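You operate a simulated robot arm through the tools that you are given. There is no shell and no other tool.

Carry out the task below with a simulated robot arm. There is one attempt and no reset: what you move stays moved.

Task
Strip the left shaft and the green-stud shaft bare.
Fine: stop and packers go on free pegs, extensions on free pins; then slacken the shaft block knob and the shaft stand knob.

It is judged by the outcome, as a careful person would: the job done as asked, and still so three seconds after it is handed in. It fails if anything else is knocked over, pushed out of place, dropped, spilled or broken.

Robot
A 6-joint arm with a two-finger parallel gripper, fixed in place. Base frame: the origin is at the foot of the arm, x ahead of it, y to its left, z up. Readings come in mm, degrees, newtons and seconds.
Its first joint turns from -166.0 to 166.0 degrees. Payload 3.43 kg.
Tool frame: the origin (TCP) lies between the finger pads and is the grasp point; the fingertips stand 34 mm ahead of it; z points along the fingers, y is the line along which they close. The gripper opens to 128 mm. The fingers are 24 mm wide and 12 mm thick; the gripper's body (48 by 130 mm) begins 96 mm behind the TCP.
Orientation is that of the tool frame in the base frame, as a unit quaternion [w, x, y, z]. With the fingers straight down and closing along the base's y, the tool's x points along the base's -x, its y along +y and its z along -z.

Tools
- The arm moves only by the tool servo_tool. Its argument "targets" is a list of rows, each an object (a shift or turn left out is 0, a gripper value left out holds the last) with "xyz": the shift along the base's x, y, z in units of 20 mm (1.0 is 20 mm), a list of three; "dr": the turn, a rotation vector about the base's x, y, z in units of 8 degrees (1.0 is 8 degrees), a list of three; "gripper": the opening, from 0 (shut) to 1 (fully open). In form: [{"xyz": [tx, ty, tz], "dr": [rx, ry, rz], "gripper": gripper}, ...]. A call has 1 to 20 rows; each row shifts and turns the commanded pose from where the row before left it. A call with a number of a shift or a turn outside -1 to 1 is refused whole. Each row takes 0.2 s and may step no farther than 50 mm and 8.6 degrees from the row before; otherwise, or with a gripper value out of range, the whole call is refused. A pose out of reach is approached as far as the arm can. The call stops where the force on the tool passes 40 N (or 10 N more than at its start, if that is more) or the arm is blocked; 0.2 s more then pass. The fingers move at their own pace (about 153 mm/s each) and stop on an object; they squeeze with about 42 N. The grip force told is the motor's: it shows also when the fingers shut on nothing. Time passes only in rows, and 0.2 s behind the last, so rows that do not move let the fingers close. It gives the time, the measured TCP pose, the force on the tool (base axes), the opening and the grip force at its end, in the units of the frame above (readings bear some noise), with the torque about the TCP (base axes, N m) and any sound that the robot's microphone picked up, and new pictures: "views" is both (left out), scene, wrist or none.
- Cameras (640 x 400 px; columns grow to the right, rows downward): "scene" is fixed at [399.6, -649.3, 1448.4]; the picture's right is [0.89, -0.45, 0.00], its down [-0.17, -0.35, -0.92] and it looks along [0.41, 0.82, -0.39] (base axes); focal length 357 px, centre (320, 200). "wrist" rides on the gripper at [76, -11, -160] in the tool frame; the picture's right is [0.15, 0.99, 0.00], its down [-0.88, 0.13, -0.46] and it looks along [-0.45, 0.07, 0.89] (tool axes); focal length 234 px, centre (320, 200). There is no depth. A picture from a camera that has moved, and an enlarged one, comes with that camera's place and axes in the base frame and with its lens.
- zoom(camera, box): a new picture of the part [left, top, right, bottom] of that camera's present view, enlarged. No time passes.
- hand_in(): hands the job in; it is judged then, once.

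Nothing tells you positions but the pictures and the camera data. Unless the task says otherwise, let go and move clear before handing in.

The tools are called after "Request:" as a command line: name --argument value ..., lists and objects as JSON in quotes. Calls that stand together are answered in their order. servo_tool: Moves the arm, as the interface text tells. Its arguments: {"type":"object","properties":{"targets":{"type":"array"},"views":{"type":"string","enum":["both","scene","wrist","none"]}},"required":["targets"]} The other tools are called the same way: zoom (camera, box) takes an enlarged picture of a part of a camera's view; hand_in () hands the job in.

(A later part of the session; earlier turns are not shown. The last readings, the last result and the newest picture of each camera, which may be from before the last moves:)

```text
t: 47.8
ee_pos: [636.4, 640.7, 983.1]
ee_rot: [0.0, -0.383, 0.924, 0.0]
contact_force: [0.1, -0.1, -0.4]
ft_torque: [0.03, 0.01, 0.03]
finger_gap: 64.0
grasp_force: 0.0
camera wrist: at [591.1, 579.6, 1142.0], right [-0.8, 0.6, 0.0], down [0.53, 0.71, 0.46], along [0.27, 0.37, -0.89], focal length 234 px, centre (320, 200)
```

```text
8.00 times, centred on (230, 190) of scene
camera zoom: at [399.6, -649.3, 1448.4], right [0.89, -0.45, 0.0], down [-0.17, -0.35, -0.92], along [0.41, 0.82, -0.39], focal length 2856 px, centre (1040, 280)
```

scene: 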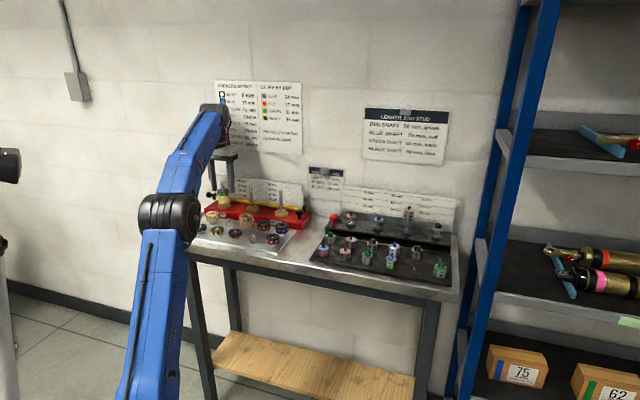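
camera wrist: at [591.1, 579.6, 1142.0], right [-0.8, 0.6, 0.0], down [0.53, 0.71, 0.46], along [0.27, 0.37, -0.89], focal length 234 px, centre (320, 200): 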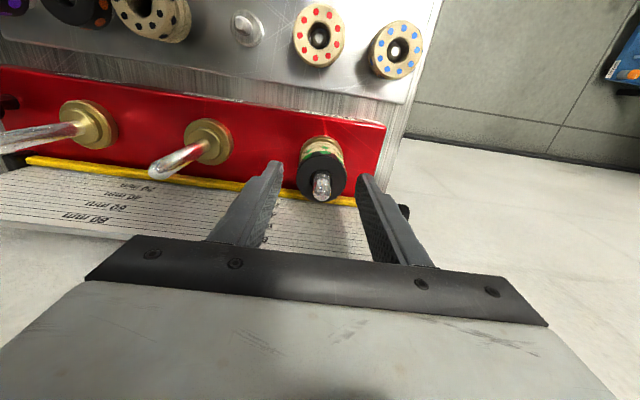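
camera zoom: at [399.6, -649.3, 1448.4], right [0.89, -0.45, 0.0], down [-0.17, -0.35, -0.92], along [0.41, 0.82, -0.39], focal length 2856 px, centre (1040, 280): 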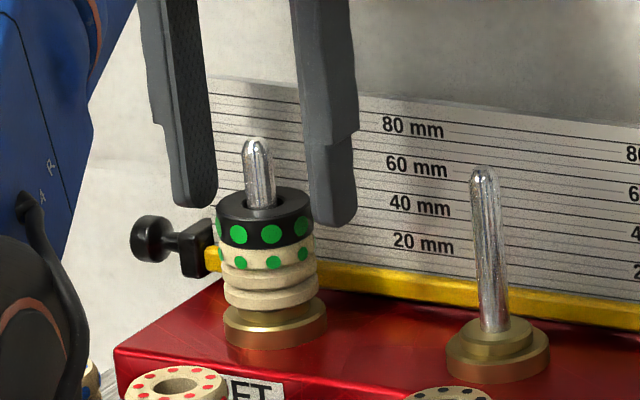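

Request:
servo_tool --targets '[{"xyz": [-0.07, 0.06, -0.2], "gripper": 0.45}, {"xyz": [0, 0, -0.2]}, {"xyz": [0, 0, 0]}, {"xyz": [0, 0, 0], "gripper": 0}, {"xyz": [0, 0, 0]}, {"xyz": [0, 0, 0]}, {"xyz": [0, 0, 0]}, {"xyz": [0, 0, 0.05]}, {"xyz": [0, 0, 0.1]}, {"xyz": [0, 0, 0.1]}, {"xyz": [0, 0, 0]}]' --views "scene"

Request:
zoom --camera "wrist" --box '[240, 130, 400, 250]'

Request:
zoom --camera "scene" --box '[215, 175, 250, 205]'

```text
t: 50.2
ee_pos: [635.1, 642.7, 981.1]
ee_rot: [0.0, -0.381, 0.924, 0.0]
contact_force: [0.7, 0.8, 1.1]
ft_torque: [-0.01, 0.0, -0.04]
finger_gap: 36.5
grasp_force: 42.5
```

scene: 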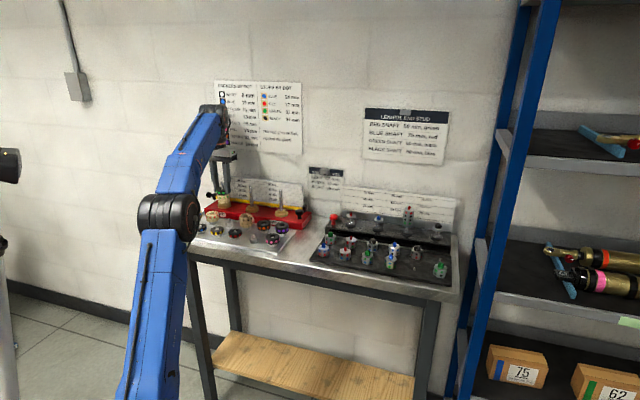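

```text
3.33 times, centred on (320, 190) of wrist
camera zoom: at [588.7, 581.2, 1139.0], right [-0.8, 0.6, 0.0], down [0.53, 0.71, 0.46], along [0.27, 0.37, -0.89], focal length 781 px, centre (320, 233)
```

zoom: 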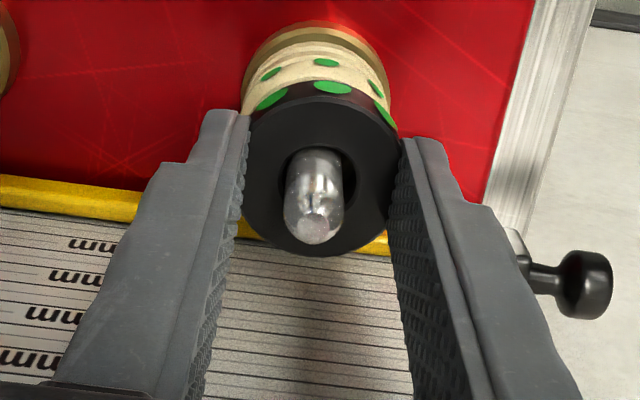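

```text
13.33 times, centred on (232, 190) of scene
camera zoom: at [399.6, -649.3, 1448.4], right [0.89, -0.45, 0.0], down [-0.17, -0.35, -0.92], along [0.41, 0.82, -0.39], focal length 4759 px, centre (1487, 333)
```

zoom: 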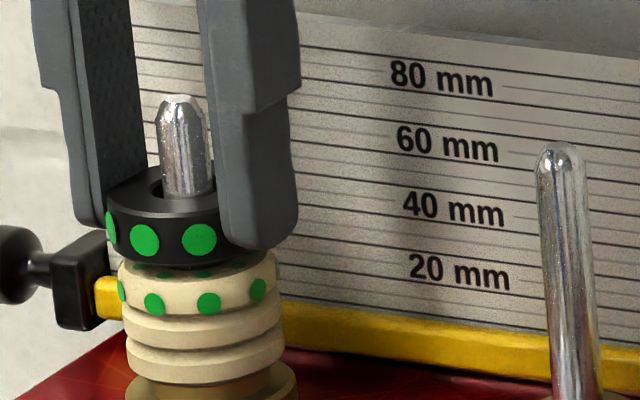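

Only the green packer is up. I'll lift it clear of the shaft tip.

Request:
servo_tool --targets '[{"xyz": [0, 0, 0.25]}, {"xyz": [0, 0, 0.25]}, {"xyz": [0, 0, 0.25]}, {"xyz": [0, 0, 0.25]}, {"xyz": [0, 0, 0.25]}, {"xyz": [0, 0, 0.25]}, {"xyz": [0, 0, 0.25]}, {"xyz": [0, 0, 0.25]}, {"xyz": [0, 0, 0.25]}, {"xyz": [0, 0, 0.15]}, {"xyz": [0, 0, 0]}]' --views "scene"

Request:
zoom --camera "wrist" --box '[280, 145, 360, 205]'

Request:
zoom --camera "scene" --box '[205, 165, 245, 195]'

```text
t: 52.6
ee_pos: [632.8, 643.4, 1028.8]
ee_rot: [0.0, -0.382, 0.924, 0.001]
contact_force: [0.4, -0.1, -0.6]
ft_torque: [0.0, 0.03, 0.0]
finger_gap: 36.7
grasp_force: 42.1
```

scene: 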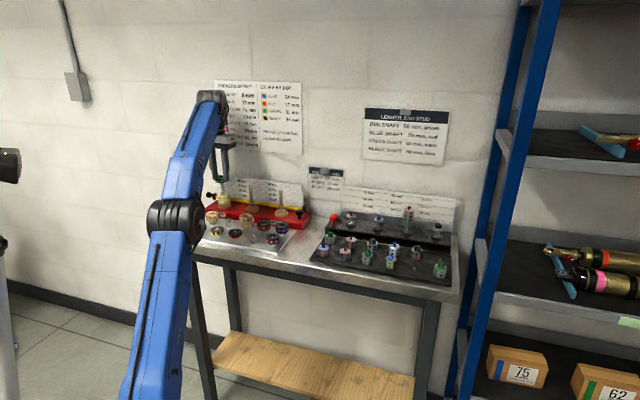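

```text
6.67 times, centred on (320, 175) of wrist
camera zoom: at [588.2, 581.6, 1186.7], right [-0.8, 0.6, 0.0], down [0.53, 0.71, 0.46], along [0.27, 0.37, -0.89], focal length 1561 px, centre (320, 367)
```

zoom: 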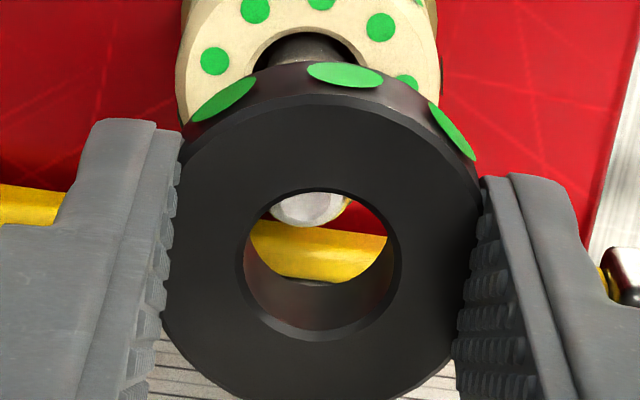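

```text
13.33 times, centred on (225, 180) of scene
camera zoom: at [399.6, -649.3, 1448.4], right [0.89, -0.45, 0.0], down [-0.17, -0.35, -0.92], along [0.41, 0.82, -0.39], focal length 4759 px, centre (1587, 467)
```

zoom: 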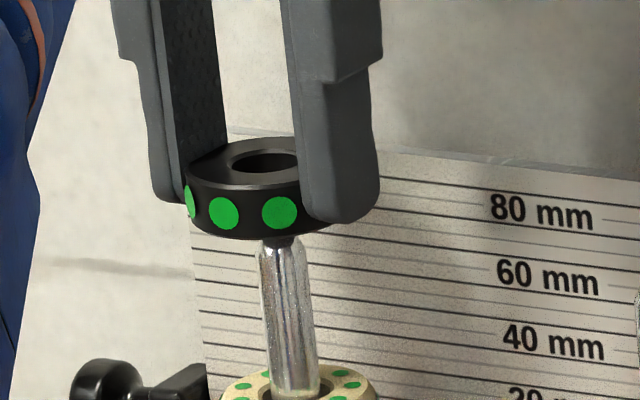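

The packer's underside is just above the tip. I'll draw back toward the front while rising a little, checking force.

Request:
servo_tool --targets '[{"xyz": [-0.05, -0.05, 0.1]}, {"xyz": [-0.1, -0.1, 0.1]}, {"xyz": [-0.2, -0.2, 0.1]}, {"xyz": [-0.3, -0.3, 0.1]}]' --views "none"

Request:
zoom --camera "scene" --box '[205, 165, 245, 195]'

```text
t: 53.6
ee_pos: [619.6, 630.1, 1036.1]
ee_rot: [0.001, -0.382, 0.924, 0.0]
contact_force: [-0.6, 0.5, -0.5]
ft_torque: [-0.05, 0.04, 0.02]
finger_gap: 36.5
grasp_force: 42.2
```

```text
13.33 times, centred on (225, 180) of scene
camera zoom: at [399.6, -649.3, 1448.4], right [0.89, -0.45, 0.0], down [-0.17, -0.35, -0.92], along [0.41, 0.82, -0.39], focal length 4759 px, centre (1587, 467)
```

zoom: 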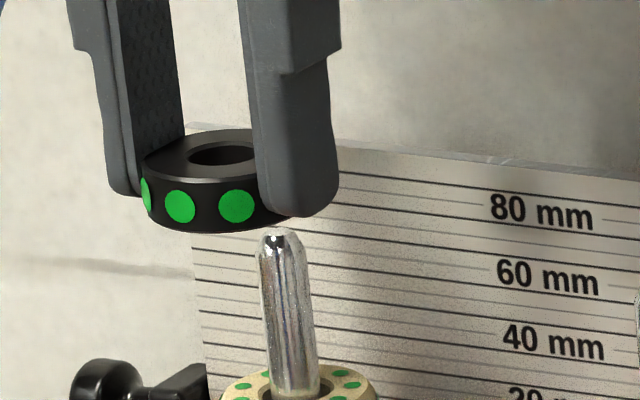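

Clear. The order on the tray (pink 19, [free], red 13) makes the free front peg the natural home of the 16 mm green packer. I'll carry it above that peg at about (663, 359).

Request:
servo_tool --targets '[{"xyz": [0.15, -0.95, 0]}, {"xyz": [0.15, -0.95, 0]}, {"xyz": [0.15, -0.95, 0]}, {"xyz": [0.15, -0.95, 0]}, {"xyz": [0.15, -0.95, 0]}, {"xyz": [0.15, -0.95, 0]}, {"xyz": [0.15, -0.95, 0]}, {"xyz": [0.15, -0.95, 0]}, {"xyz": [0.15, -0.95, -0.2]}, {"xyz": [0.15, -0.95, -0.4]}, {"xyz": [0.15, -0.95, -0.4]}, {"xyz": [0.15, -0.95, -0.4]}, {"xyz": [0.15, -0.95, -0.4]}, {"xyz": [0.15, -0.95, -0.4]}, {"xyz": [0, 0, -0.3]}, {"xyz": [0, 0, 0]}]'

Request:
zoom --camera "wrist" --box '[280, 130, 360, 190]'

Request:
zoom --camera "scene" --box '[225, 190, 305, 250]'

```text
t: 57.0
ee_pos: [662.4, 361.9, 986.6]
ee_rot: [0.001, -0.383, 0.924, 0.0]
contact_force: [-0.5, -0.4, -1.1]
ft_torque: [0.02, -0.02, 0.02]
finger_gap: 36.8
grasp_force: 42.1
camera wrist: at [617.1, 300.9, 1144.1], right [-0.8, 0.6, 0.0], down [0.53, 0.71, 0.46], along [0.27, 0.37, -0.89], focal length 234 px, centre (320, 200)
```

scene: 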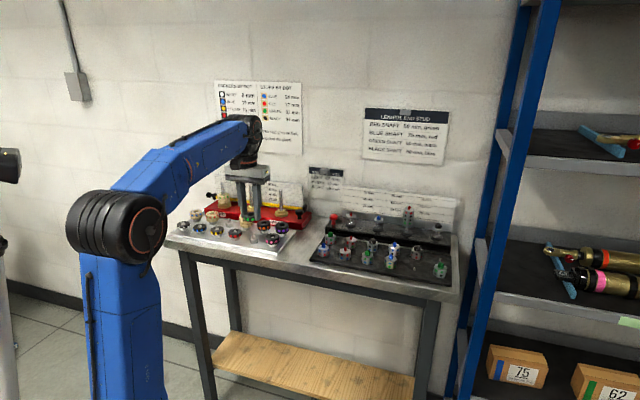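
wrist: 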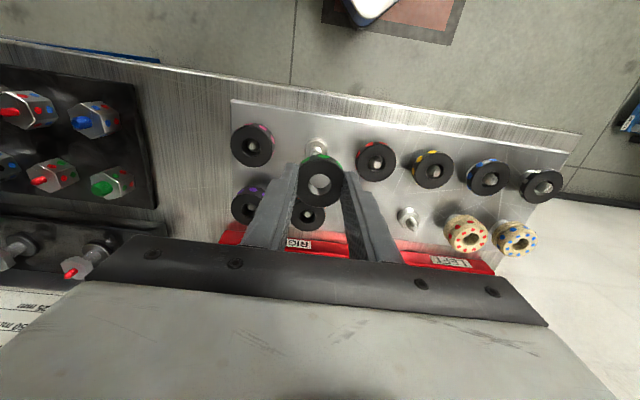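

```text
6.67 times, centred on (320, 160) of wrist
camera zoom: at [617.1, 300.9, 1144.1], right [-0.8, 0.6, 0.0], down [0.53, 0.71, 0.46], along [0.27, 0.37, -0.89], focal length 1561 px, centre (320, 467)
```

zoom: 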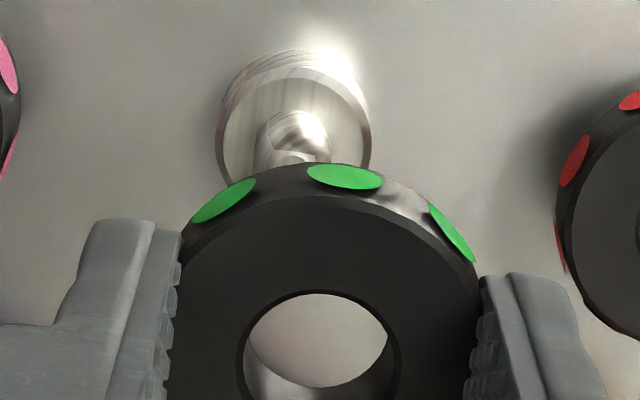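

```text
6.67 times, centred on (265, 220) of scene
camera zoom: at [399.6, -649.3, 1448.4], right [0.89, -0.45, 0.0], down [-0.17, -0.35, -0.92], along [0.41, 0.82, -0.39], focal length 2380 px, centre (687, 67)
```

zoom: 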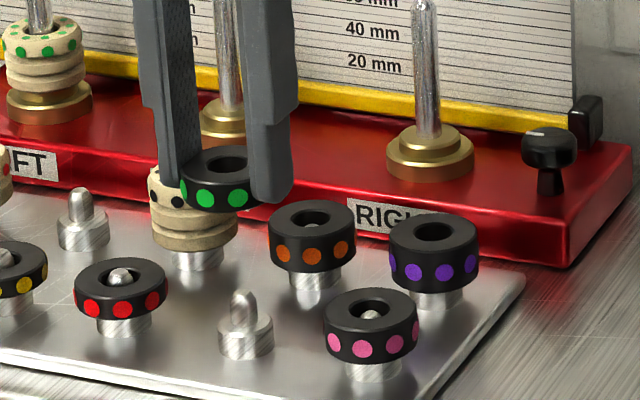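

Request:
servo_tool --targets '[{"xyz": [-0.08, -0.43, 0]}, {"xyz": [0, 0, -0.5]}, {"xyz": [0, 0, -0.5]}, {"xyz": [0, 0, -0.5]}, {"xyz": [0, 0, -0.5]}, {"xyz": [0, 0, -0.2]}, {"xyz": [0, 0, 0]}]' --views "none"

Request:
zoom --camera "wrist" --box '[280, 140, 360, 200]'

Request:
zoom --camera "scene" --box '[240, 205, 290, 245]'

```text
t: 58.6
ee_pos: [659.8, 355.0, 942.7]
ee_rot: [0.001, -0.382, 0.924, 0.0]
contact_force: [0.0, -0.1, 0.1]
ft_torque: [0.03, -0.03, -0.02]
finger_gap: 36.9
grasp_force: 41.9
```

```text
6.67 times, centred on (320, 170) of wrist
camera zoom: at [615.3, 292.8, 1100.6], right [-0.8, 0.6, 0.0], down [0.53, 0.71, 0.46], along [0.27, 0.37, -0.89], focal length 1561 px, centre (320, 400)
```

zoom: 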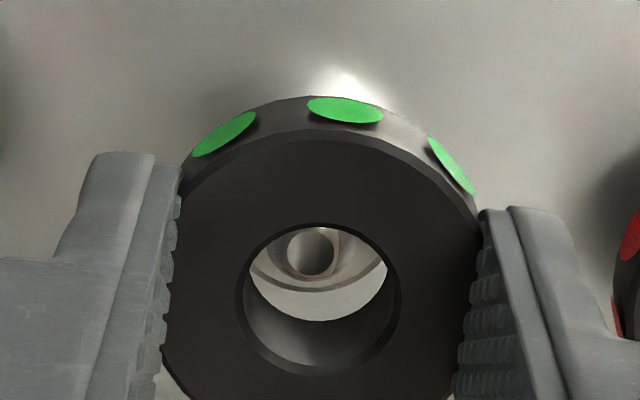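

```text
10.00 times, centred on (265, 225) of scene
camera zoom: at [399.6, -649.3, 1448.4], right [0.89, -0.45, 0.0], down [-0.17, -0.35, -0.92], along [0.41, 0.82, -0.39], focal length 3570 px, centre (870, -50)
```

zoom: 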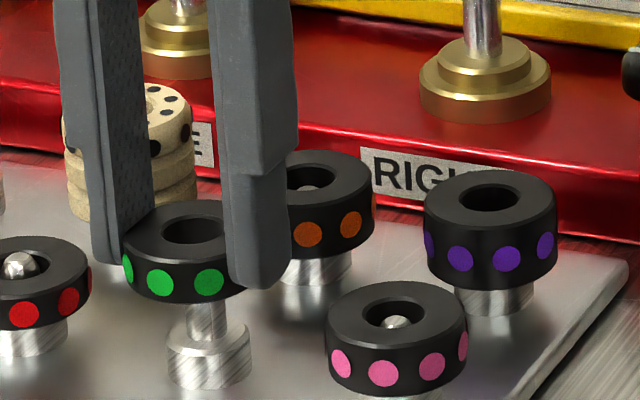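

Request:
servo_tool --targets '[{"xyz": [0.14, 0.06, 0]}, {"xyz": [0, 0, 0]}]' --views "none"

Request:
zoom --camera "wrist" --box '[280, 140, 360, 200]'

Request:
zoom --camera "scene" --box '[240, 210, 280, 240]'

```text
t: 59.2
ee_pos: [663.6, 355.4, 941.3]
ee_rot: [0.0, -0.382, 0.924, 0.0]
contact_force: [-0.2, 0.1, -0.6]
ft_torque: [-0.02, 0.03, 0.02]
finger_gap: 36.7
grasp_force: 42.2
```

```text
6.67 times, centred on (320, 170) of wrist
camera zoom: at [618.2, 294.2, 1100.3], right [-0.8, 0.6, 0.0], down [0.53, 0.71, 0.46], along [0.27, 0.37, -0.89], focal length 1561 px, centre (320, 400)
```

zoom: 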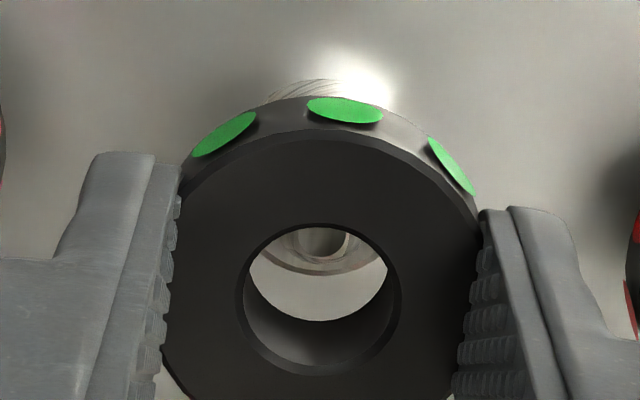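

```text
13.33 times, centred on (260, 225) of scene
camera zoom: at [399.6, -649.3, 1448.4], right [0.89, -0.45, 0.0], down [-0.17, -0.35, -0.92], along [0.41, 0.82, -0.39], focal length 4759 px, centre (1120, -133)
```

zoom: 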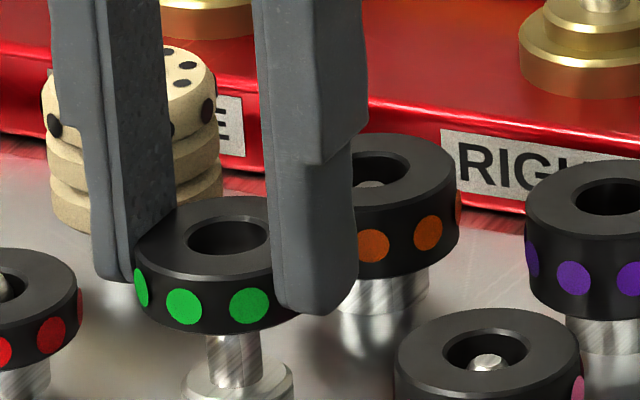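

Request:
servo_tool --targets '[{"xyz": [0, 0, -0.2]}, {"xyz": [0, 0, -0.2]}, {"xyz": [0, 0, -0.2]}, {"xyz": [0, 0, -0.2]}, {"xyz": [0, 0, 0]}]' --views "none"

Request:
zoom --camera "wrist" --box '[280, 140, 360, 200]'

Request:
zoom --camera "scene" --box '[240, 210, 280, 240]'

```text
t: 60.4
ee_pos: [664.1, 356.1, 927.7]
ee_rot: [0.001, -0.383, 0.924, 0.0]
contact_force: [0.7, -0.3, 0.2]
ft_torque: [0.0, 0.0, 0.01]
finger_gap: 36.5
grasp_force: 42.2
```

```text
6.67 times, centred on (320, 170) of wrist
camera zoom: at [618.8, 294.8, 1084.9], right [-0.8, 0.6, 0.0], down [0.53, 0.71, 0.46], along [0.27, 0.37, -0.89], focal length 1561 px, centre (320, 400)
```

zoom: 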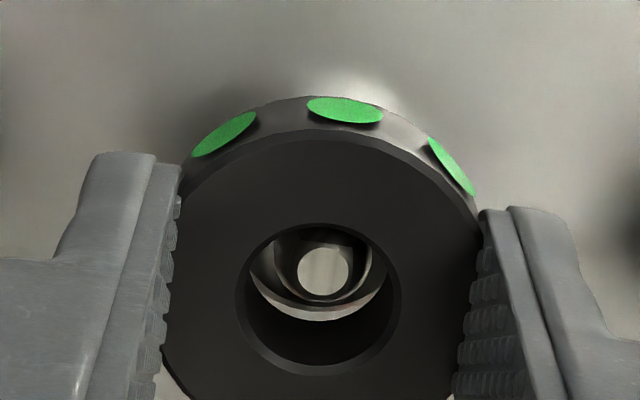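

```text
13.33 times, centred on (260, 225) of scene
camera zoom: at [399.6, -649.3, 1448.4], right [0.89, -0.45, 0.0], down [-0.17, -0.35, -0.92], along [0.41, 0.82, -0.39], focal length 4759 px, centre (1120, -133)
```

zoom: 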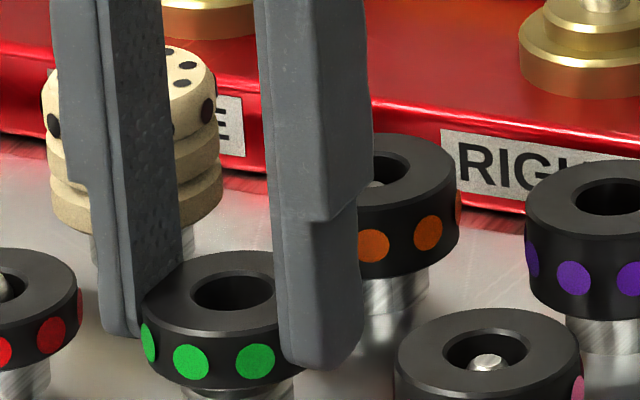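

Request:
servo_tool --targets '[{"xyz": [0, 0, -0.1]}, {"xyz": [0, 0, -0.1]}, {"xyz": [0, 0, -0.05]}, {"xyz": [0, 0, 0]}]' --views "none"

```text
t: 61.4
ee_pos: [663.6, 356.9, 921.1]
ee_rot: [0.0, -0.383, 0.924, 0.0]
contact_force: [-0.4, -0.1, -1.0]
ft_torque: [0.01, 0.04, 0.0]
finger_gap: 36.8
grasp_force: 41.8
```

Request:
servo_tool --targets '[{"xyz": [0, 0, -0.05]}, {"xyz": [0, 0, 0]}]' --views "none"

Request:
servo_tool --targets '[{"xyz": [0, 0, -0.05]}, {"xyz": [0, 0, 0]}]' --views "none"

```text
t: 62.0
ee_pos: [663.5, 356.1, 920.4]
ee_rot: [0.001, -0.382, 0.924, 0.001]
contact_force: [0.6, -0.6, -0.2]
ft_torque: [0.01, -0.01, 0.02]
finger_gap: 36.9
grasp_force: 42.2
```

```text
t: 62.6
ee_pos: [664.3, 357.0, 919.4]
ee_rot: [0.001, -0.382, 0.924, 0.0]
contact_force: [0.4, -1.0, 1.4]
ft_torque: [0.0, -0.04, 0.01]
finger_gap: 36.7
grasp_force: 41.9
```

Request:
servo_tool --targets '[{"xyz": [0, 0, -0.05]}, {"xyz": [0, 0, 0]}]' --views "none"

Request:
zoom --camera "scene" --box '[240, 215, 280, 245]'

```text
t: 63.2
ee_pos: [665.2, 355.5, 919.5]
ee_rot: [0.002, -0.383, 0.924, 0.001]
contact_force: [-0.6, 0.7, 15.3]
ft_torque: [0.03, 0.06, -0.03]
finger_gap: 36.6
grasp_force: 41.7
```

```text
13.33 times, centred on (260, 230) of scene
camera zoom: at [399.6, -649.3, 1448.4], right [0.89, -0.45, 0.0], down [-0.17, -0.35, -0.92], along [0.41, 0.82, -0.39], focal length 4759 px, centre (1120, -200)
```

zoom: 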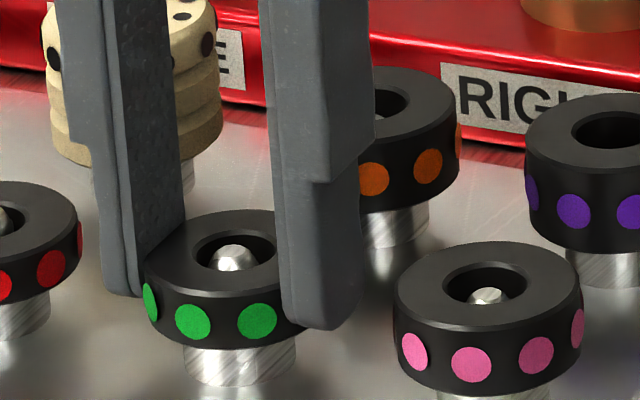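

The green packer is seated (15 N straight up). I'll release and rise, then return toward the left shaft for the stop.

Request:
servo_tool --targets '[{"xyz": [0, 0, 0.04]}, {"xyz": [0, 0, 0], "gripper": 0.4}, {"xyz": [0, 0, 0]}, {"xyz": [0, 0, 0]}, {"xyz": [0, 0, 0.2]}, {"xyz": [0, 0, 0.5]}, {"xyz": [0, 0, 1]}, {"xyz": [0, 0, 1]}, {"xyz": [0, 0, 1], "gripper": 0.5}]'

Request:
zoom --camera "scene" --box '[225, 200, 305, 250]'

Request:
zoom --camera "wrist" --box '[200, 80, 580, 280]'

```text
t: 65.2
ee_pos: [664.2, 357.8, 992.4]
ee_rot: [0.0, -0.383, 0.924, 0.0]
contact_force: [-0.1, 0.6, 0.0]
ft_torque: [-0.03, 0.03, 0.0]
finger_gap: 64.1
grasp_force: 0.0
camera wrist: at [618.6, 295.4, 1150.4], right [-0.8, 0.6, 0.0], down [0.53, 0.71, 0.46], along [0.27, 0.37, -0.89], focal length 234 px, centre (320, 200)
```

scene: 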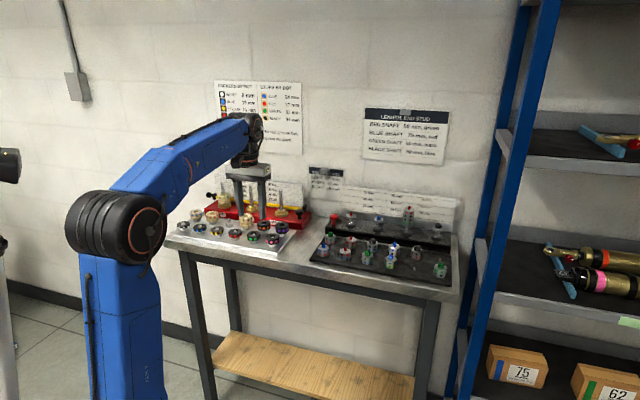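
wrist: 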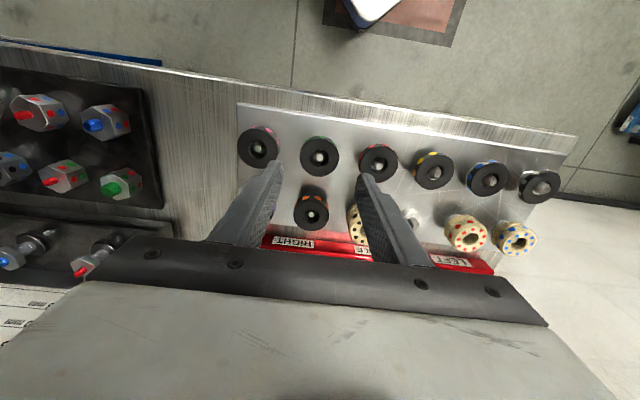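

```text
8.00 times, centred on (265, 225) of scene
camera zoom: at [399.6, -649.3, 1448.4], right [0.89, -0.45, 0.0], down [-0.17, -0.35, -0.92], along [0.41, 0.82, -0.39], focal length 2856 px, centre (760, 0)
```

zoom: 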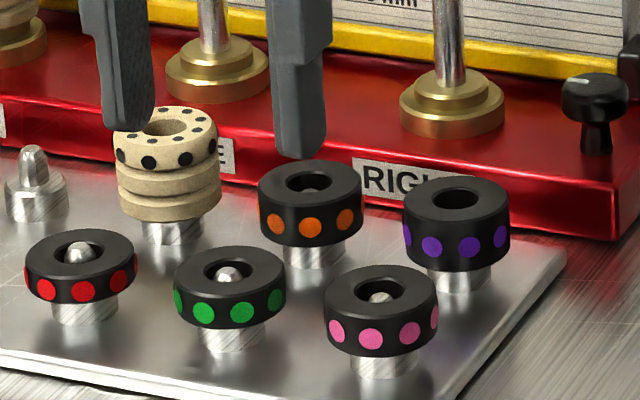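

```text
1.68 times, centred on (390, 180) of wrist
camera zoom: at [618.6, 295.4, 1150.4], right [-0.8, 0.6, 0.0], down [0.53, 0.71, 0.46], along [0.27, 0.37, -0.89], focal length 394 px, centre (202, 234)
```

zoom: 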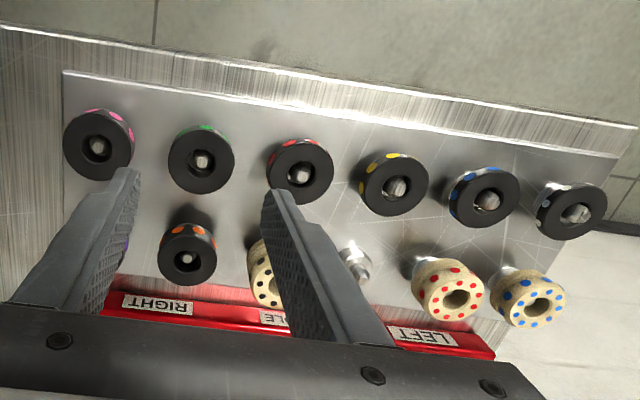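

The green packer sits on its peg. Heading back to the left shaft for the stop.

Request:
servo_tool --targets '[{"xyz": [-0.46, 0.96, 0.06]}, {"xyz": [-0.46, 0.96, 0.06]}, {"xyz": [-0.46, 0.96, 0.06]}, {"xyz": [-0.46, 0.96, 0.06]}, {"xyz": [-0.46, 0.96, 0.06]}, {"xyz": [-0.46, 0.96, 0.06]}, {"xyz": [-0.46, 0.96, 0.06]}, {"xyz": [-0.46, 0.96, 0]}, {"xyz": [-0.46, 0.96, 0]}, {"xyz": [-0.46, 0.96, 0]}, {"xyz": [-0.46, 0.96, 0]}, {"xyz": [0.93, 0.93, 0]}, {"xyz": [0.93, 0.93, 0]}, {"xyz": [0.93, 0.93, 0]}, {"xyz": [0.9, 0.9, 0]}, {"xyz": [0, 0, -0.5]}, {"xyz": [0, 0, -0.5]}, {"xyz": [0, 0, 0]}]'

Request:
zoom --camera "wrist" --box '[240, 130, 400, 250]'

Request:
zoom --camera "scene" --box '[205, 165, 255, 215]'

```text
t: 69.0
ee_pos: [637.4, 641.1, 983.2]
ee_rot: [0.0, -0.384, 0.923, 0.0]
contact_force: [0.3, -0.3, -0.6]
ft_torque: [-0.02, -0.03, 0.0]
finger_gap: 63.9
grasp_force: 0.1
camera wrist: at [591.9, 579.4, 1140.4], right [-0.8, 0.6, 0.0], down [0.53, 0.71, 0.46], along [0.27, 0.37, -0.89], focal length 234 px, centre (320, 200)
```

scene: 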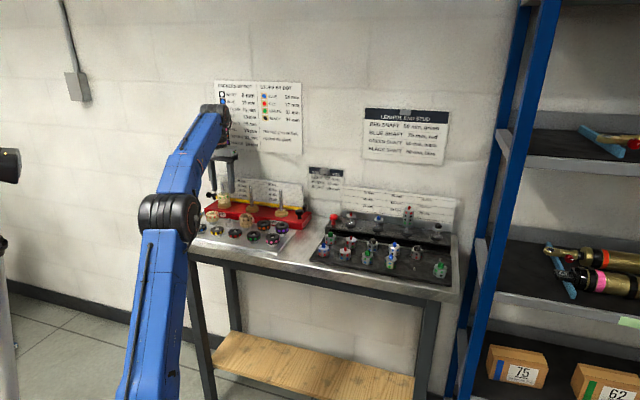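
wrist: 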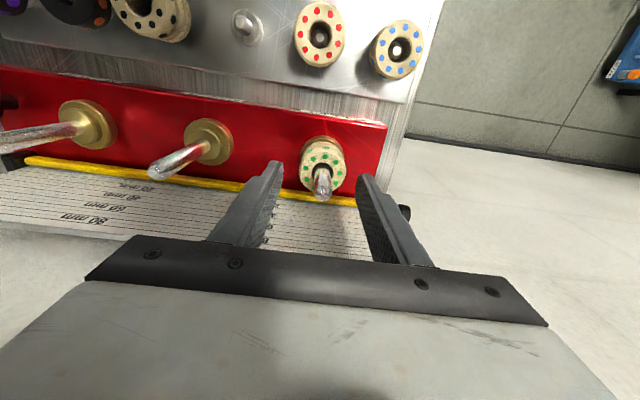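

```text
3.33 times, centred on (320, 190) of wrist
camera zoom: at [591.9, 579.4, 1140.4], right [-0.8, 0.6, 0.0], down [0.53, 0.71, 0.46], along [0.27, 0.37, -0.89], focal length 781 px, centre (320, 233)
```

zoom: 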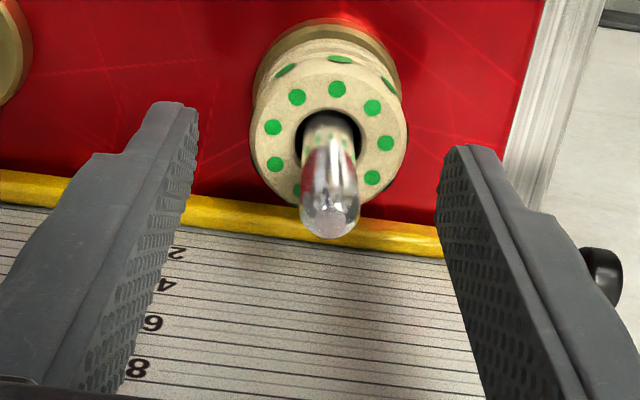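

```text
8.00 times, centred on (230, 190) of scene
camera zoom: at [399.6, -649.3, 1448.4], right [0.89, -0.45, 0.0], down [-0.17, -0.35, -0.92], along [0.41, 0.82, -0.39], focal length 2856 px, centre (1040, 280)
```

zoom: 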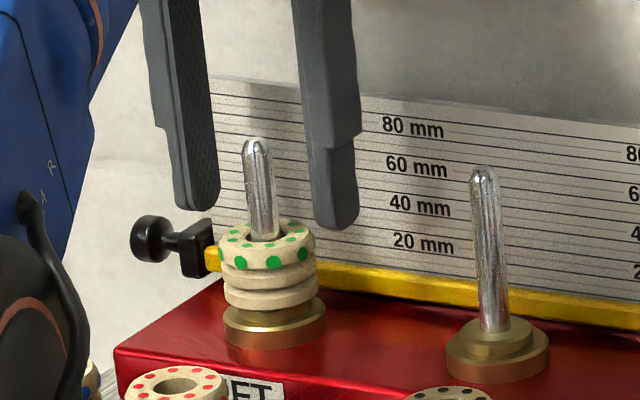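

Request:
servo_tool --targets '[{"xyz": [-0.14, 0.03, 0], "gripper": 0.45}, {"xyz": [0, 0, -0.4]}, {"xyz": [0, 0, -0.4]}, {"xyz": [0, 0, -0.4]}, {"xyz": [0, 0, -0.4]}, {"xyz": [0, 0, -0.3]}, {"xyz": [0, 0, 0]}]' --views "none"

Request:
zoom --camera "wrist" --box '[240, 130, 400, 250]'

Request:
zoom --camera "scene" --box '[215, 180, 250, 210]'

```text
t: 70.6
ee_pos: [633.1, 642.5, 943.6]
ee_rot: [0.001, -0.382, 0.924, 0.001]
contact_force: [0.7, -0.3, 0.5]
ft_torque: [-0.02, 0.0, 0.01]
finger_gap: 57.4
grasp_force: 0.0
```

```text
3.33 times, centred on (320, 190) of wrist
camera zoom: at [588.0, 580.5, 1101.8], right [-0.8, 0.6, 0.0], down [0.53, 0.71, 0.46], along [0.27, 0.37, -0.89], focal length 781 px, centre (320, 233)
```

zoom: 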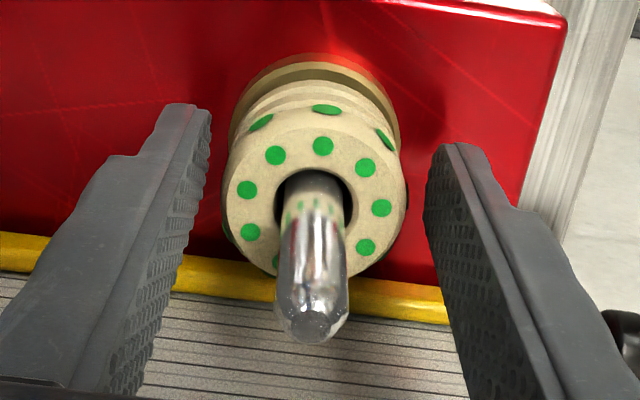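

```text
13.33 times, centred on (232, 195) of scene
camera zoom: at [399.6, -649.3, 1448.4], right [0.89, -0.45, 0.0], down [-0.17, -0.35, -0.92], along [0.41, 0.82, -0.39], focal length 4759 px, centre (1487, 267)
```

zoom: 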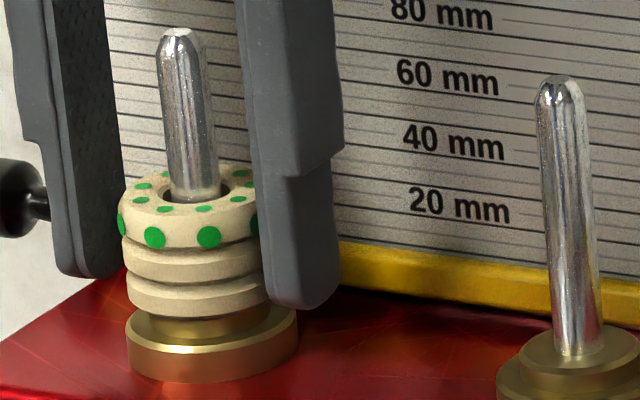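

Request:
servo_tool --targets '[{"xyz": [0, 0, 0], "gripper": 0}, {"xyz": [0, 0, 0]}, {"xyz": [0, 0, 0]}, {"xyz": [0, 0, 0]}, {"xyz": [0, 0, 0.05]}, {"xyz": [0, 0, 0.1]}, {"xyz": [0, 0, 0.1]}, {"xyz": [0, 0, 0]}]' --views "none"

Request:
zoom --camera "scene" --box '[215, 180, 250, 210]'

Request:
zoom --camera "wrist" --box '[240, 130, 400, 250]'

```text
t: 72.4
ee_pos: [633.4, 640.7, 948.3]
ee_rot: [0.0, -0.382, 0.924, 0.001]
contact_force: [-0.2, -0.3, 0.9]
ft_torque: [0.04, -0.01, 0.02]
finger_gap: 36.6
grasp_force: 41.9
```

```text
13.33 times, centred on (232, 195) of scene
camera zoom: at [399.6, -649.3, 1448.4], right [0.89, -0.45, 0.0], down [-0.17, -0.35, -0.92], along [0.41, 0.82, -0.39], focal length 4759 px, centre (1487, 267)
```

zoom: 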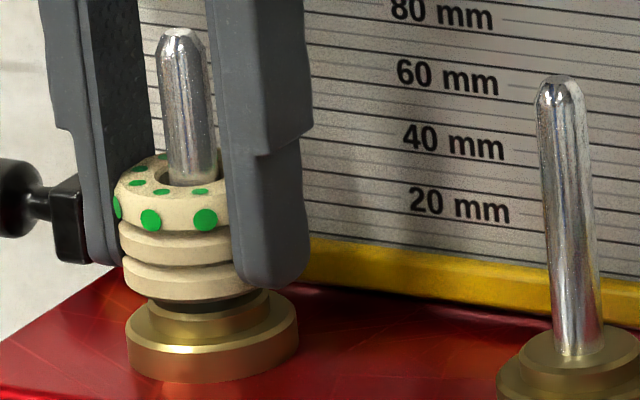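

```text
3.33 times, centred on (320, 190) of wrist
camera zoom: at [588.6, 579.7, 1107.1], right [-0.8, 0.6, 0.0], down [0.53, 0.71, 0.46], along [0.27, 0.37, -0.89], focal length 781 px, centre (320, 233)
```

zoom: 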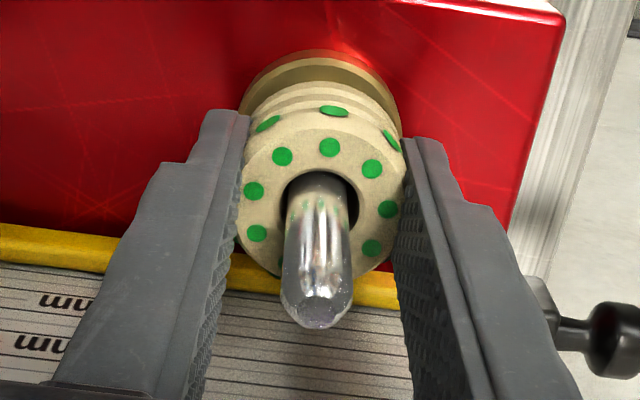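

The stop is gripped and rising. I'll lift it to the top of the shaft.

Request:
servo_tool --targets '[{"xyz": [0, 0, 0.3]}, {"xyz": [0, 0, 0.35]}, {"xyz": [0, 0, 0.35]}, {"xyz": [0, 0, 0.35]}, {"xyz": [0, 0, 0.35]}, {"xyz": [0, 0, 0.35]}, {"xyz": [0, 0, 0.35]}, {"xyz": [0, 0, 0.35]}, {"xyz": [0, 0, 0.35]}, {"xyz": [0, 0, 0.35]}, {"xyz": [0, 0, 0.3]}, {"xyz": [0, 0, 0.25]}, {"xyz": [0, 0, 0.05]}, {"xyz": [0, 0, 0]}]' --views "none"

Request:
zoom --camera "scene" --box '[205, 160, 245, 190]'

Request:
zoom --camera "wrist" --box '[280, 145, 360, 205]'

```text
t: 75.4
ee_pos: [634.6, 642.2, 1027.8]
ee_rot: [0.001, -0.383, 0.924, 0.0]
contact_force: [0.4, -0.1, 1.2]
ft_torque: [0.01, -0.02, 0.0]
finger_gap: 36.5
grasp_force: 42.2
```

```text
13.33 times, centred on (225, 175) of scene
camera zoom: at [399.6, -649.3, 1448.4], right [0.89, -0.45, 0.0], down [-0.17, -0.35, -0.92], along [0.41, 0.82, -0.39], focal length 4759 px, centre (1587, 533)
```

zoom: 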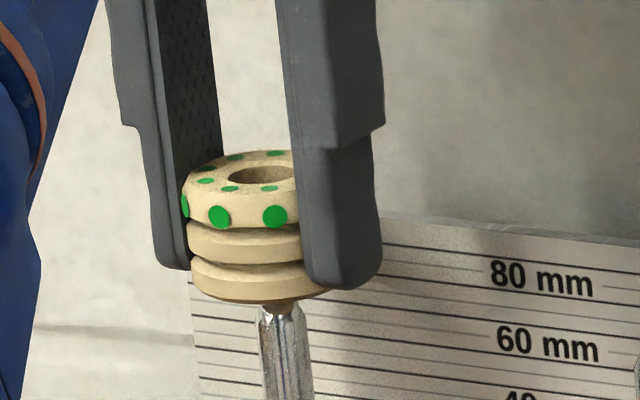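

```text
6.67 times, centred on (320, 175) of wrist
camera zoom: at [588.7, 580.5, 1187.1], right [-0.8, 0.6, 0.0], down [0.53, 0.71, 0.46], along [0.27, 0.37, -0.89], focal length 1561 px, centre (320, 367)
```

zoom: 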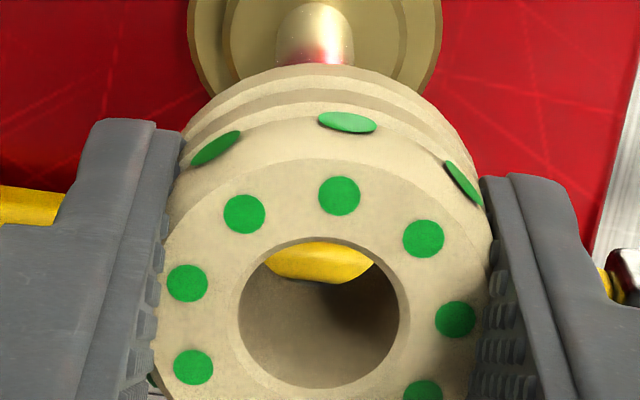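

Request:
servo_tool --targets '[{"xyz": [-0.05, -0.05, 0.1]}, {"xyz": [-0.1, -0.1, 0.1]}, {"xyz": [-0.2, -0.2, 0.1]}, {"xyz": [-0.3, -0.3, 0.1]}, {"xyz": [-0.3, -0.3, 0]}]' --views "none"

Request:
zoom --camera "scene" --box '[205, 160, 245, 190]'

```text
t: 76.6
ee_pos: [613.8, 622.8, 1036.5]
ee_rot: [0.001, -0.382, 0.924, 0.001]
contact_force: [0.4, -0.4, 0.5]
ft_torque: [-0.02, -0.02, -0.01]
finger_gap: 36.8
grasp_force: 41.7
```

```text
13.33 times, centred on (225, 175) of scene
camera zoom: at [399.6, -649.3, 1448.4], right [0.89, -0.45, 0.0], down [-0.17, -0.35, -0.92], along [0.41, 0.82, -0.39], focal length 4759 px, centre (1587, 533)
```

zoom: 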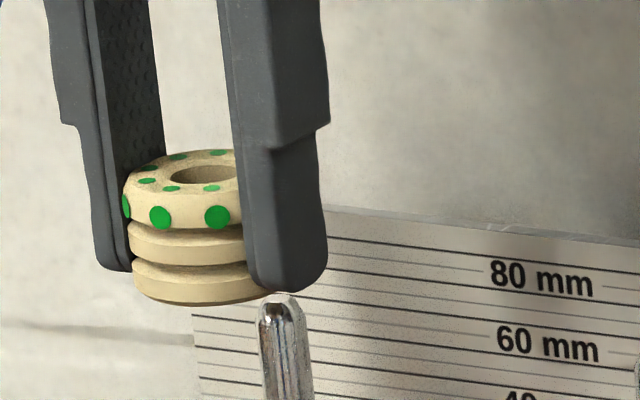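

Request:
servo_tool --targets '[{"xyz": [0.02, -1, 0]}, {"xyz": [0.02, -1, 0]}, {"xyz": [0.02, -1, 0]}, {"xyz": [0.02, -1, 0]}, {"xyz": [0.02, -1, 0]}, {"xyz": [0.02, -1, 0]}, {"xyz": [0, 0, -0.5]}, {"xyz": [0, 0, -0.5]}, {"xyz": [0, 0, -0.5]}, {"xyz": [0, 0, -0.5]}, {"xyz": [0, 0, -0.4]}, {"xyz": [0, 0, 0]}]'

Request:
zoom --camera "wrist" --box '[280, 130, 360, 190]'

Request:
zoom --camera "scene" --box '[210, 185, 270, 230]'

```text
t: 79.2
ee_pos: [615.8, 502.7, 989.3]
ee_rot: [0.001, -0.382, 0.924, 0.0]
contact_force: [0.1, -0.3, -0.3]
ft_torque: [-0.04, 0.01, -0.01]
finger_gap: 36.7
grasp_force: 42.1
camera wrist: at [571.2, 441.0, 1147.4], right [-0.8, 0.6, 0.0], down [0.53, 0.71, 0.46], along [0.27, 0.37, -0.89], focal length 234 px, centre (320, 200)
```

scene: 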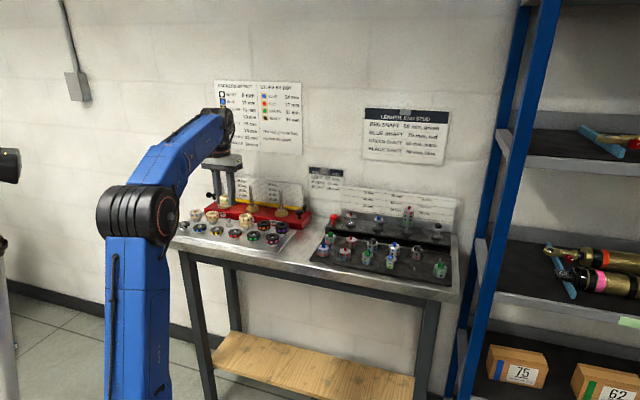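
wrist: 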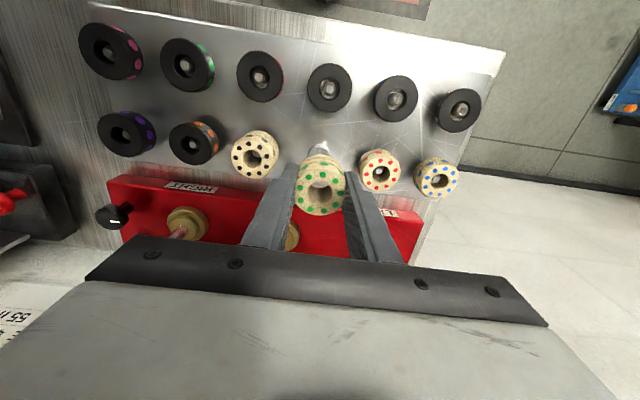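

```text
6.67 times, centred on (320, 160) of wrist
camera zoom: at [571.2, 441.0, 1147.4], right [-0.8, 0.6, 0.0], down [0.53, 0.71, 0.46], along [0.27, 0.37, -0.89], focal length 1561 px, centre (320, 467)
```

zoom: 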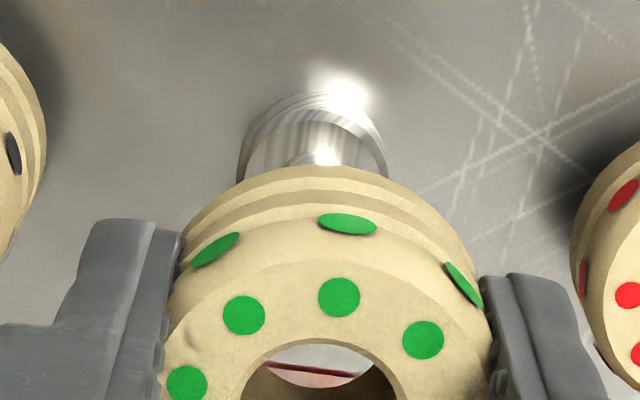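

```text
8.89 times, centred on (240, 208) of scene
camera zoom: at [399.6, -649.3, 1448.4], right [0.89, -0.45, 0.0], down [-0.17, -0.35, -0.92], along [0.41, 0.82, -0.39], focal length 3173 px, centre (1031, 133)
```

zoom: 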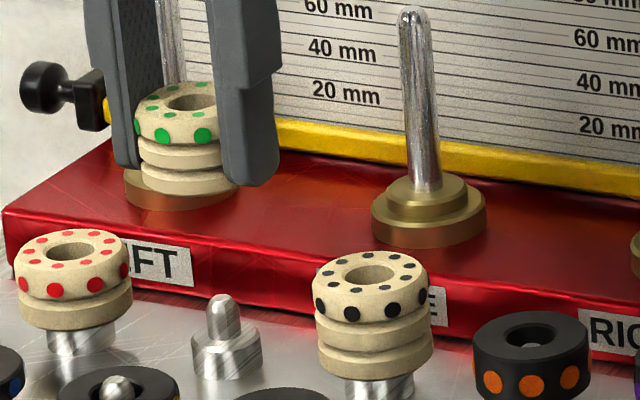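

Request:
servo_tool --targets '[{"xyz": [0.1, 0.03, 0]}, {"xyz": [0, 0, -0.5]}, {"xyz": [0, 0, -0.5]}, {"xyz": [0, 0, -0.5]}, {"xyz": [0, 0, -0.5]}, {"xyz": [0, 0, -0.4]}, {"xyz": [0, 0, 0]}]' --views "none"

Request:
zoom --camera "wrist" --box '[280, 140, 360, 200]'

Request:
zoom --camera "scene" --box '[215, 195, 255, 225]'

```text
t: 80.8
ee_pos: [620.0, 502.8, 942.3]
ee_rot: [0.001, -0.382, 0.924, 0.0]
contact_force: [0.3, -0.3, 0.9]
ft_torque: [0.01, 0.02, -0.02]
finger_gap: 36.5
grasp_force: 42.1
```

```text
6.67 times, centred on (320, 170) of wrist
camera zoom: at [574.7, 441.1, 1100.3], right [-0.8, 0.6, 0.0], down [0.53, 0.71, 0.46], along [0.27, 0.37, -0.89], focal length 1561 px, centre (320, 400)
```

zoom: 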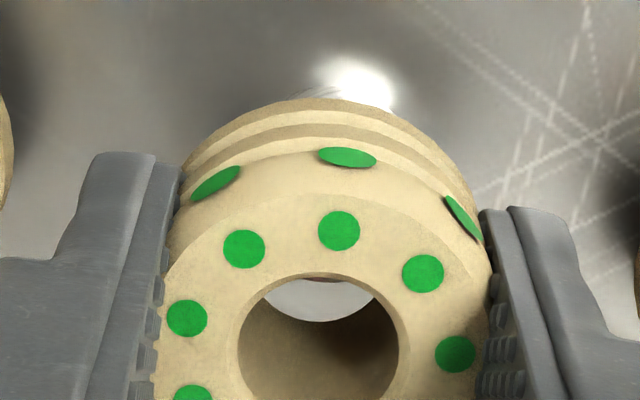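

```text
13.33 times, centred on (235, 210) of scene
camera zoom: at [399.6, -649.3, 1448.4], right [0.89, -0.45, 0.0], down [-0.17, -0.35, -0.92], along [0.41, 0.82, -0.39], focal length 4759 px, centre (1453, 67)
```

zoom: 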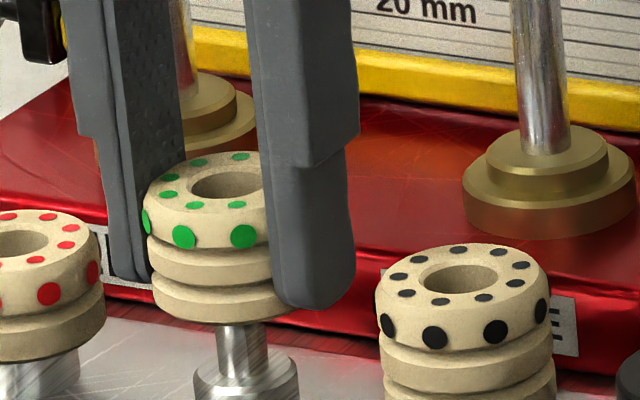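

Request:
servo_tool --targets '[{"xyz": [0, 0, -0.15]}, {"xyz": [0, 0, -0.15]}, {"xyz": [0, 0, -0.15]}, {"xyz": [0, 0, -0.15]}, {"xyz": [0, 0, 0]}]' --views "none"

Request:
zoom --camera "wrist" --box '[280, 140, 360, 200]'

Request:
zoom --camera "scene" --box '[215, 195, 255, 225]'

```text
t: 82.0
ee_pos: [620.0, 504.2, 930.8]
ee_rot: [0.001, -0.383, 0.924, 0.001]
contact_force: [-0.5, -0.3, -0.1]
ft_torque: [0.0, 0.01, 0.0]
finger_gap: 36.6
grasp_force: 42.2
```

```text
6.67 times, centred on (320, 170) of wrist
camera zoom: at [573.9, 441.5, 1088.4], right [-0.8, 0.6, 0.0], down [0.53, 0.71, 0.46], along [0.27, 0.37, -0.89], focal length 1561 px, centre (320, 400)
```

zoom: 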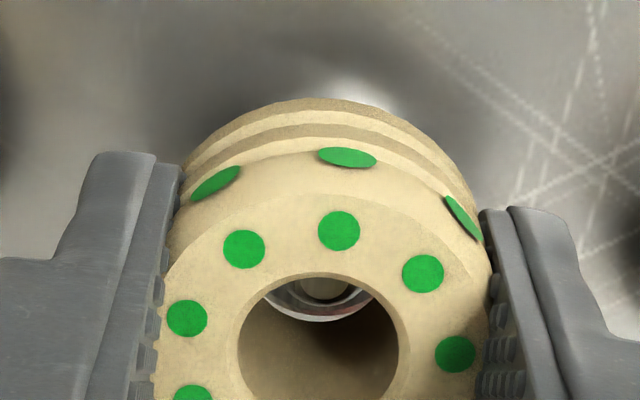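

```text
13.33 times, centred on (235, 210) of scene
camera zoom: at [399.6, -649.3, 1448.4], right [0.89, -0.45, 0.0], down [-0.17, -0.35, -0.92], along [0.41, 0.82, -0.39], focal length 4759 px, centre (1453, 67)
```

zoom: 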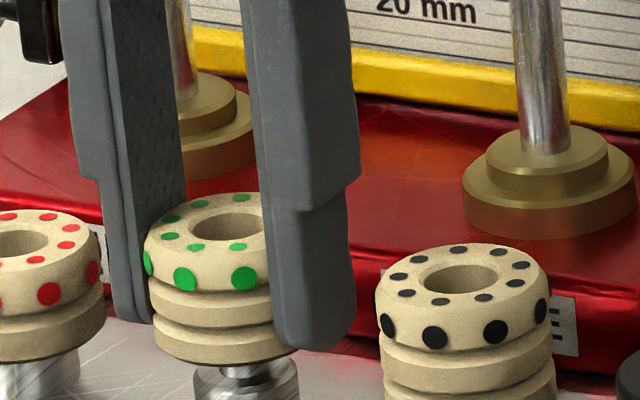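

Request:
servo_tool --targets '[{"xyz": [0, 0, -0.15]}, {"xyz": [0, 0, -0.15]}, {"xyz": [0, 0, -0.1]}, {"xyz": [0, 0, -0.05]}, {"xyz": [0, 0, 0]}]' --views "none"

Request:
zoom --camera "wrist" --box '[280, 140, 360, 200]'

```text
t: 83.2
ee_pos: [618.8, 503.6, 921.0]
ee_rot: [0.0, -0.382, 0.924, 0.0]
contact_force: [0.0, 0.9, -0.8]
ft_torque: [-0.01, 0.0, 0.01]
finger_gap: 36.6
grasp_force: 42.2
```

```text
6.67 times, centred on (320, 170) of wrist
camera zoom: at [573.6, 441.5, 1079.0], right [-0.8, 0.6, 0.0], down [0.53, 0.71, 0.46], along [0.27, 0.37, -0.89], focal length 1561 px, centre (320, 400)
```

zoom: 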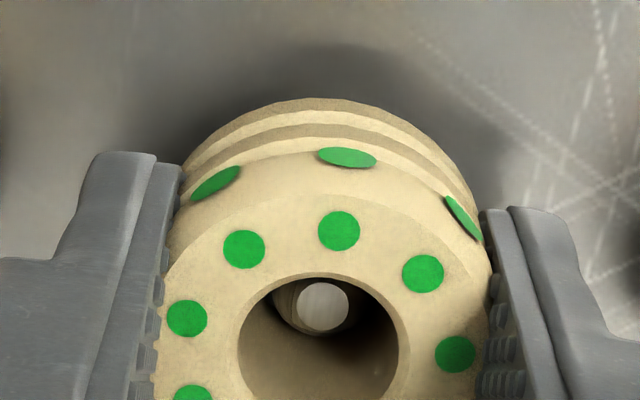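

Request:
servo_tool --targets '[{"xyz": [0, 0, -0.05]}, {"xyz": [0, 0, 0]}]' --views "none"

Request:
servo_tool --targets '[{"xyz": [0, 0, -0.05]}, {"xyz": [0, 0, 0]}]' --views "none"

```text
t: 83.8
ee_pos: [618.4, 502.6, 919.5]
ee_rot: [0.001, -0.382, 0.924, 0.0]
contact_force: [1.7, -1.1, 1.9]
ft_torque: [0.03, -0.09, 0.01]
finger_gap: 36.6
grasp_force: 42.3
```

```text
t: 84.4
ee_pos: [618.5, 502.2, 920.6]
ee_rot: [0.002, -0.382, 0.924, 0.0]
contact_force: [3.2, 5.0, 19.5]
ft_torque: [0.19, -0.09, 0.01]
finger_gap: 36.6
grasp_force: 41.6
```

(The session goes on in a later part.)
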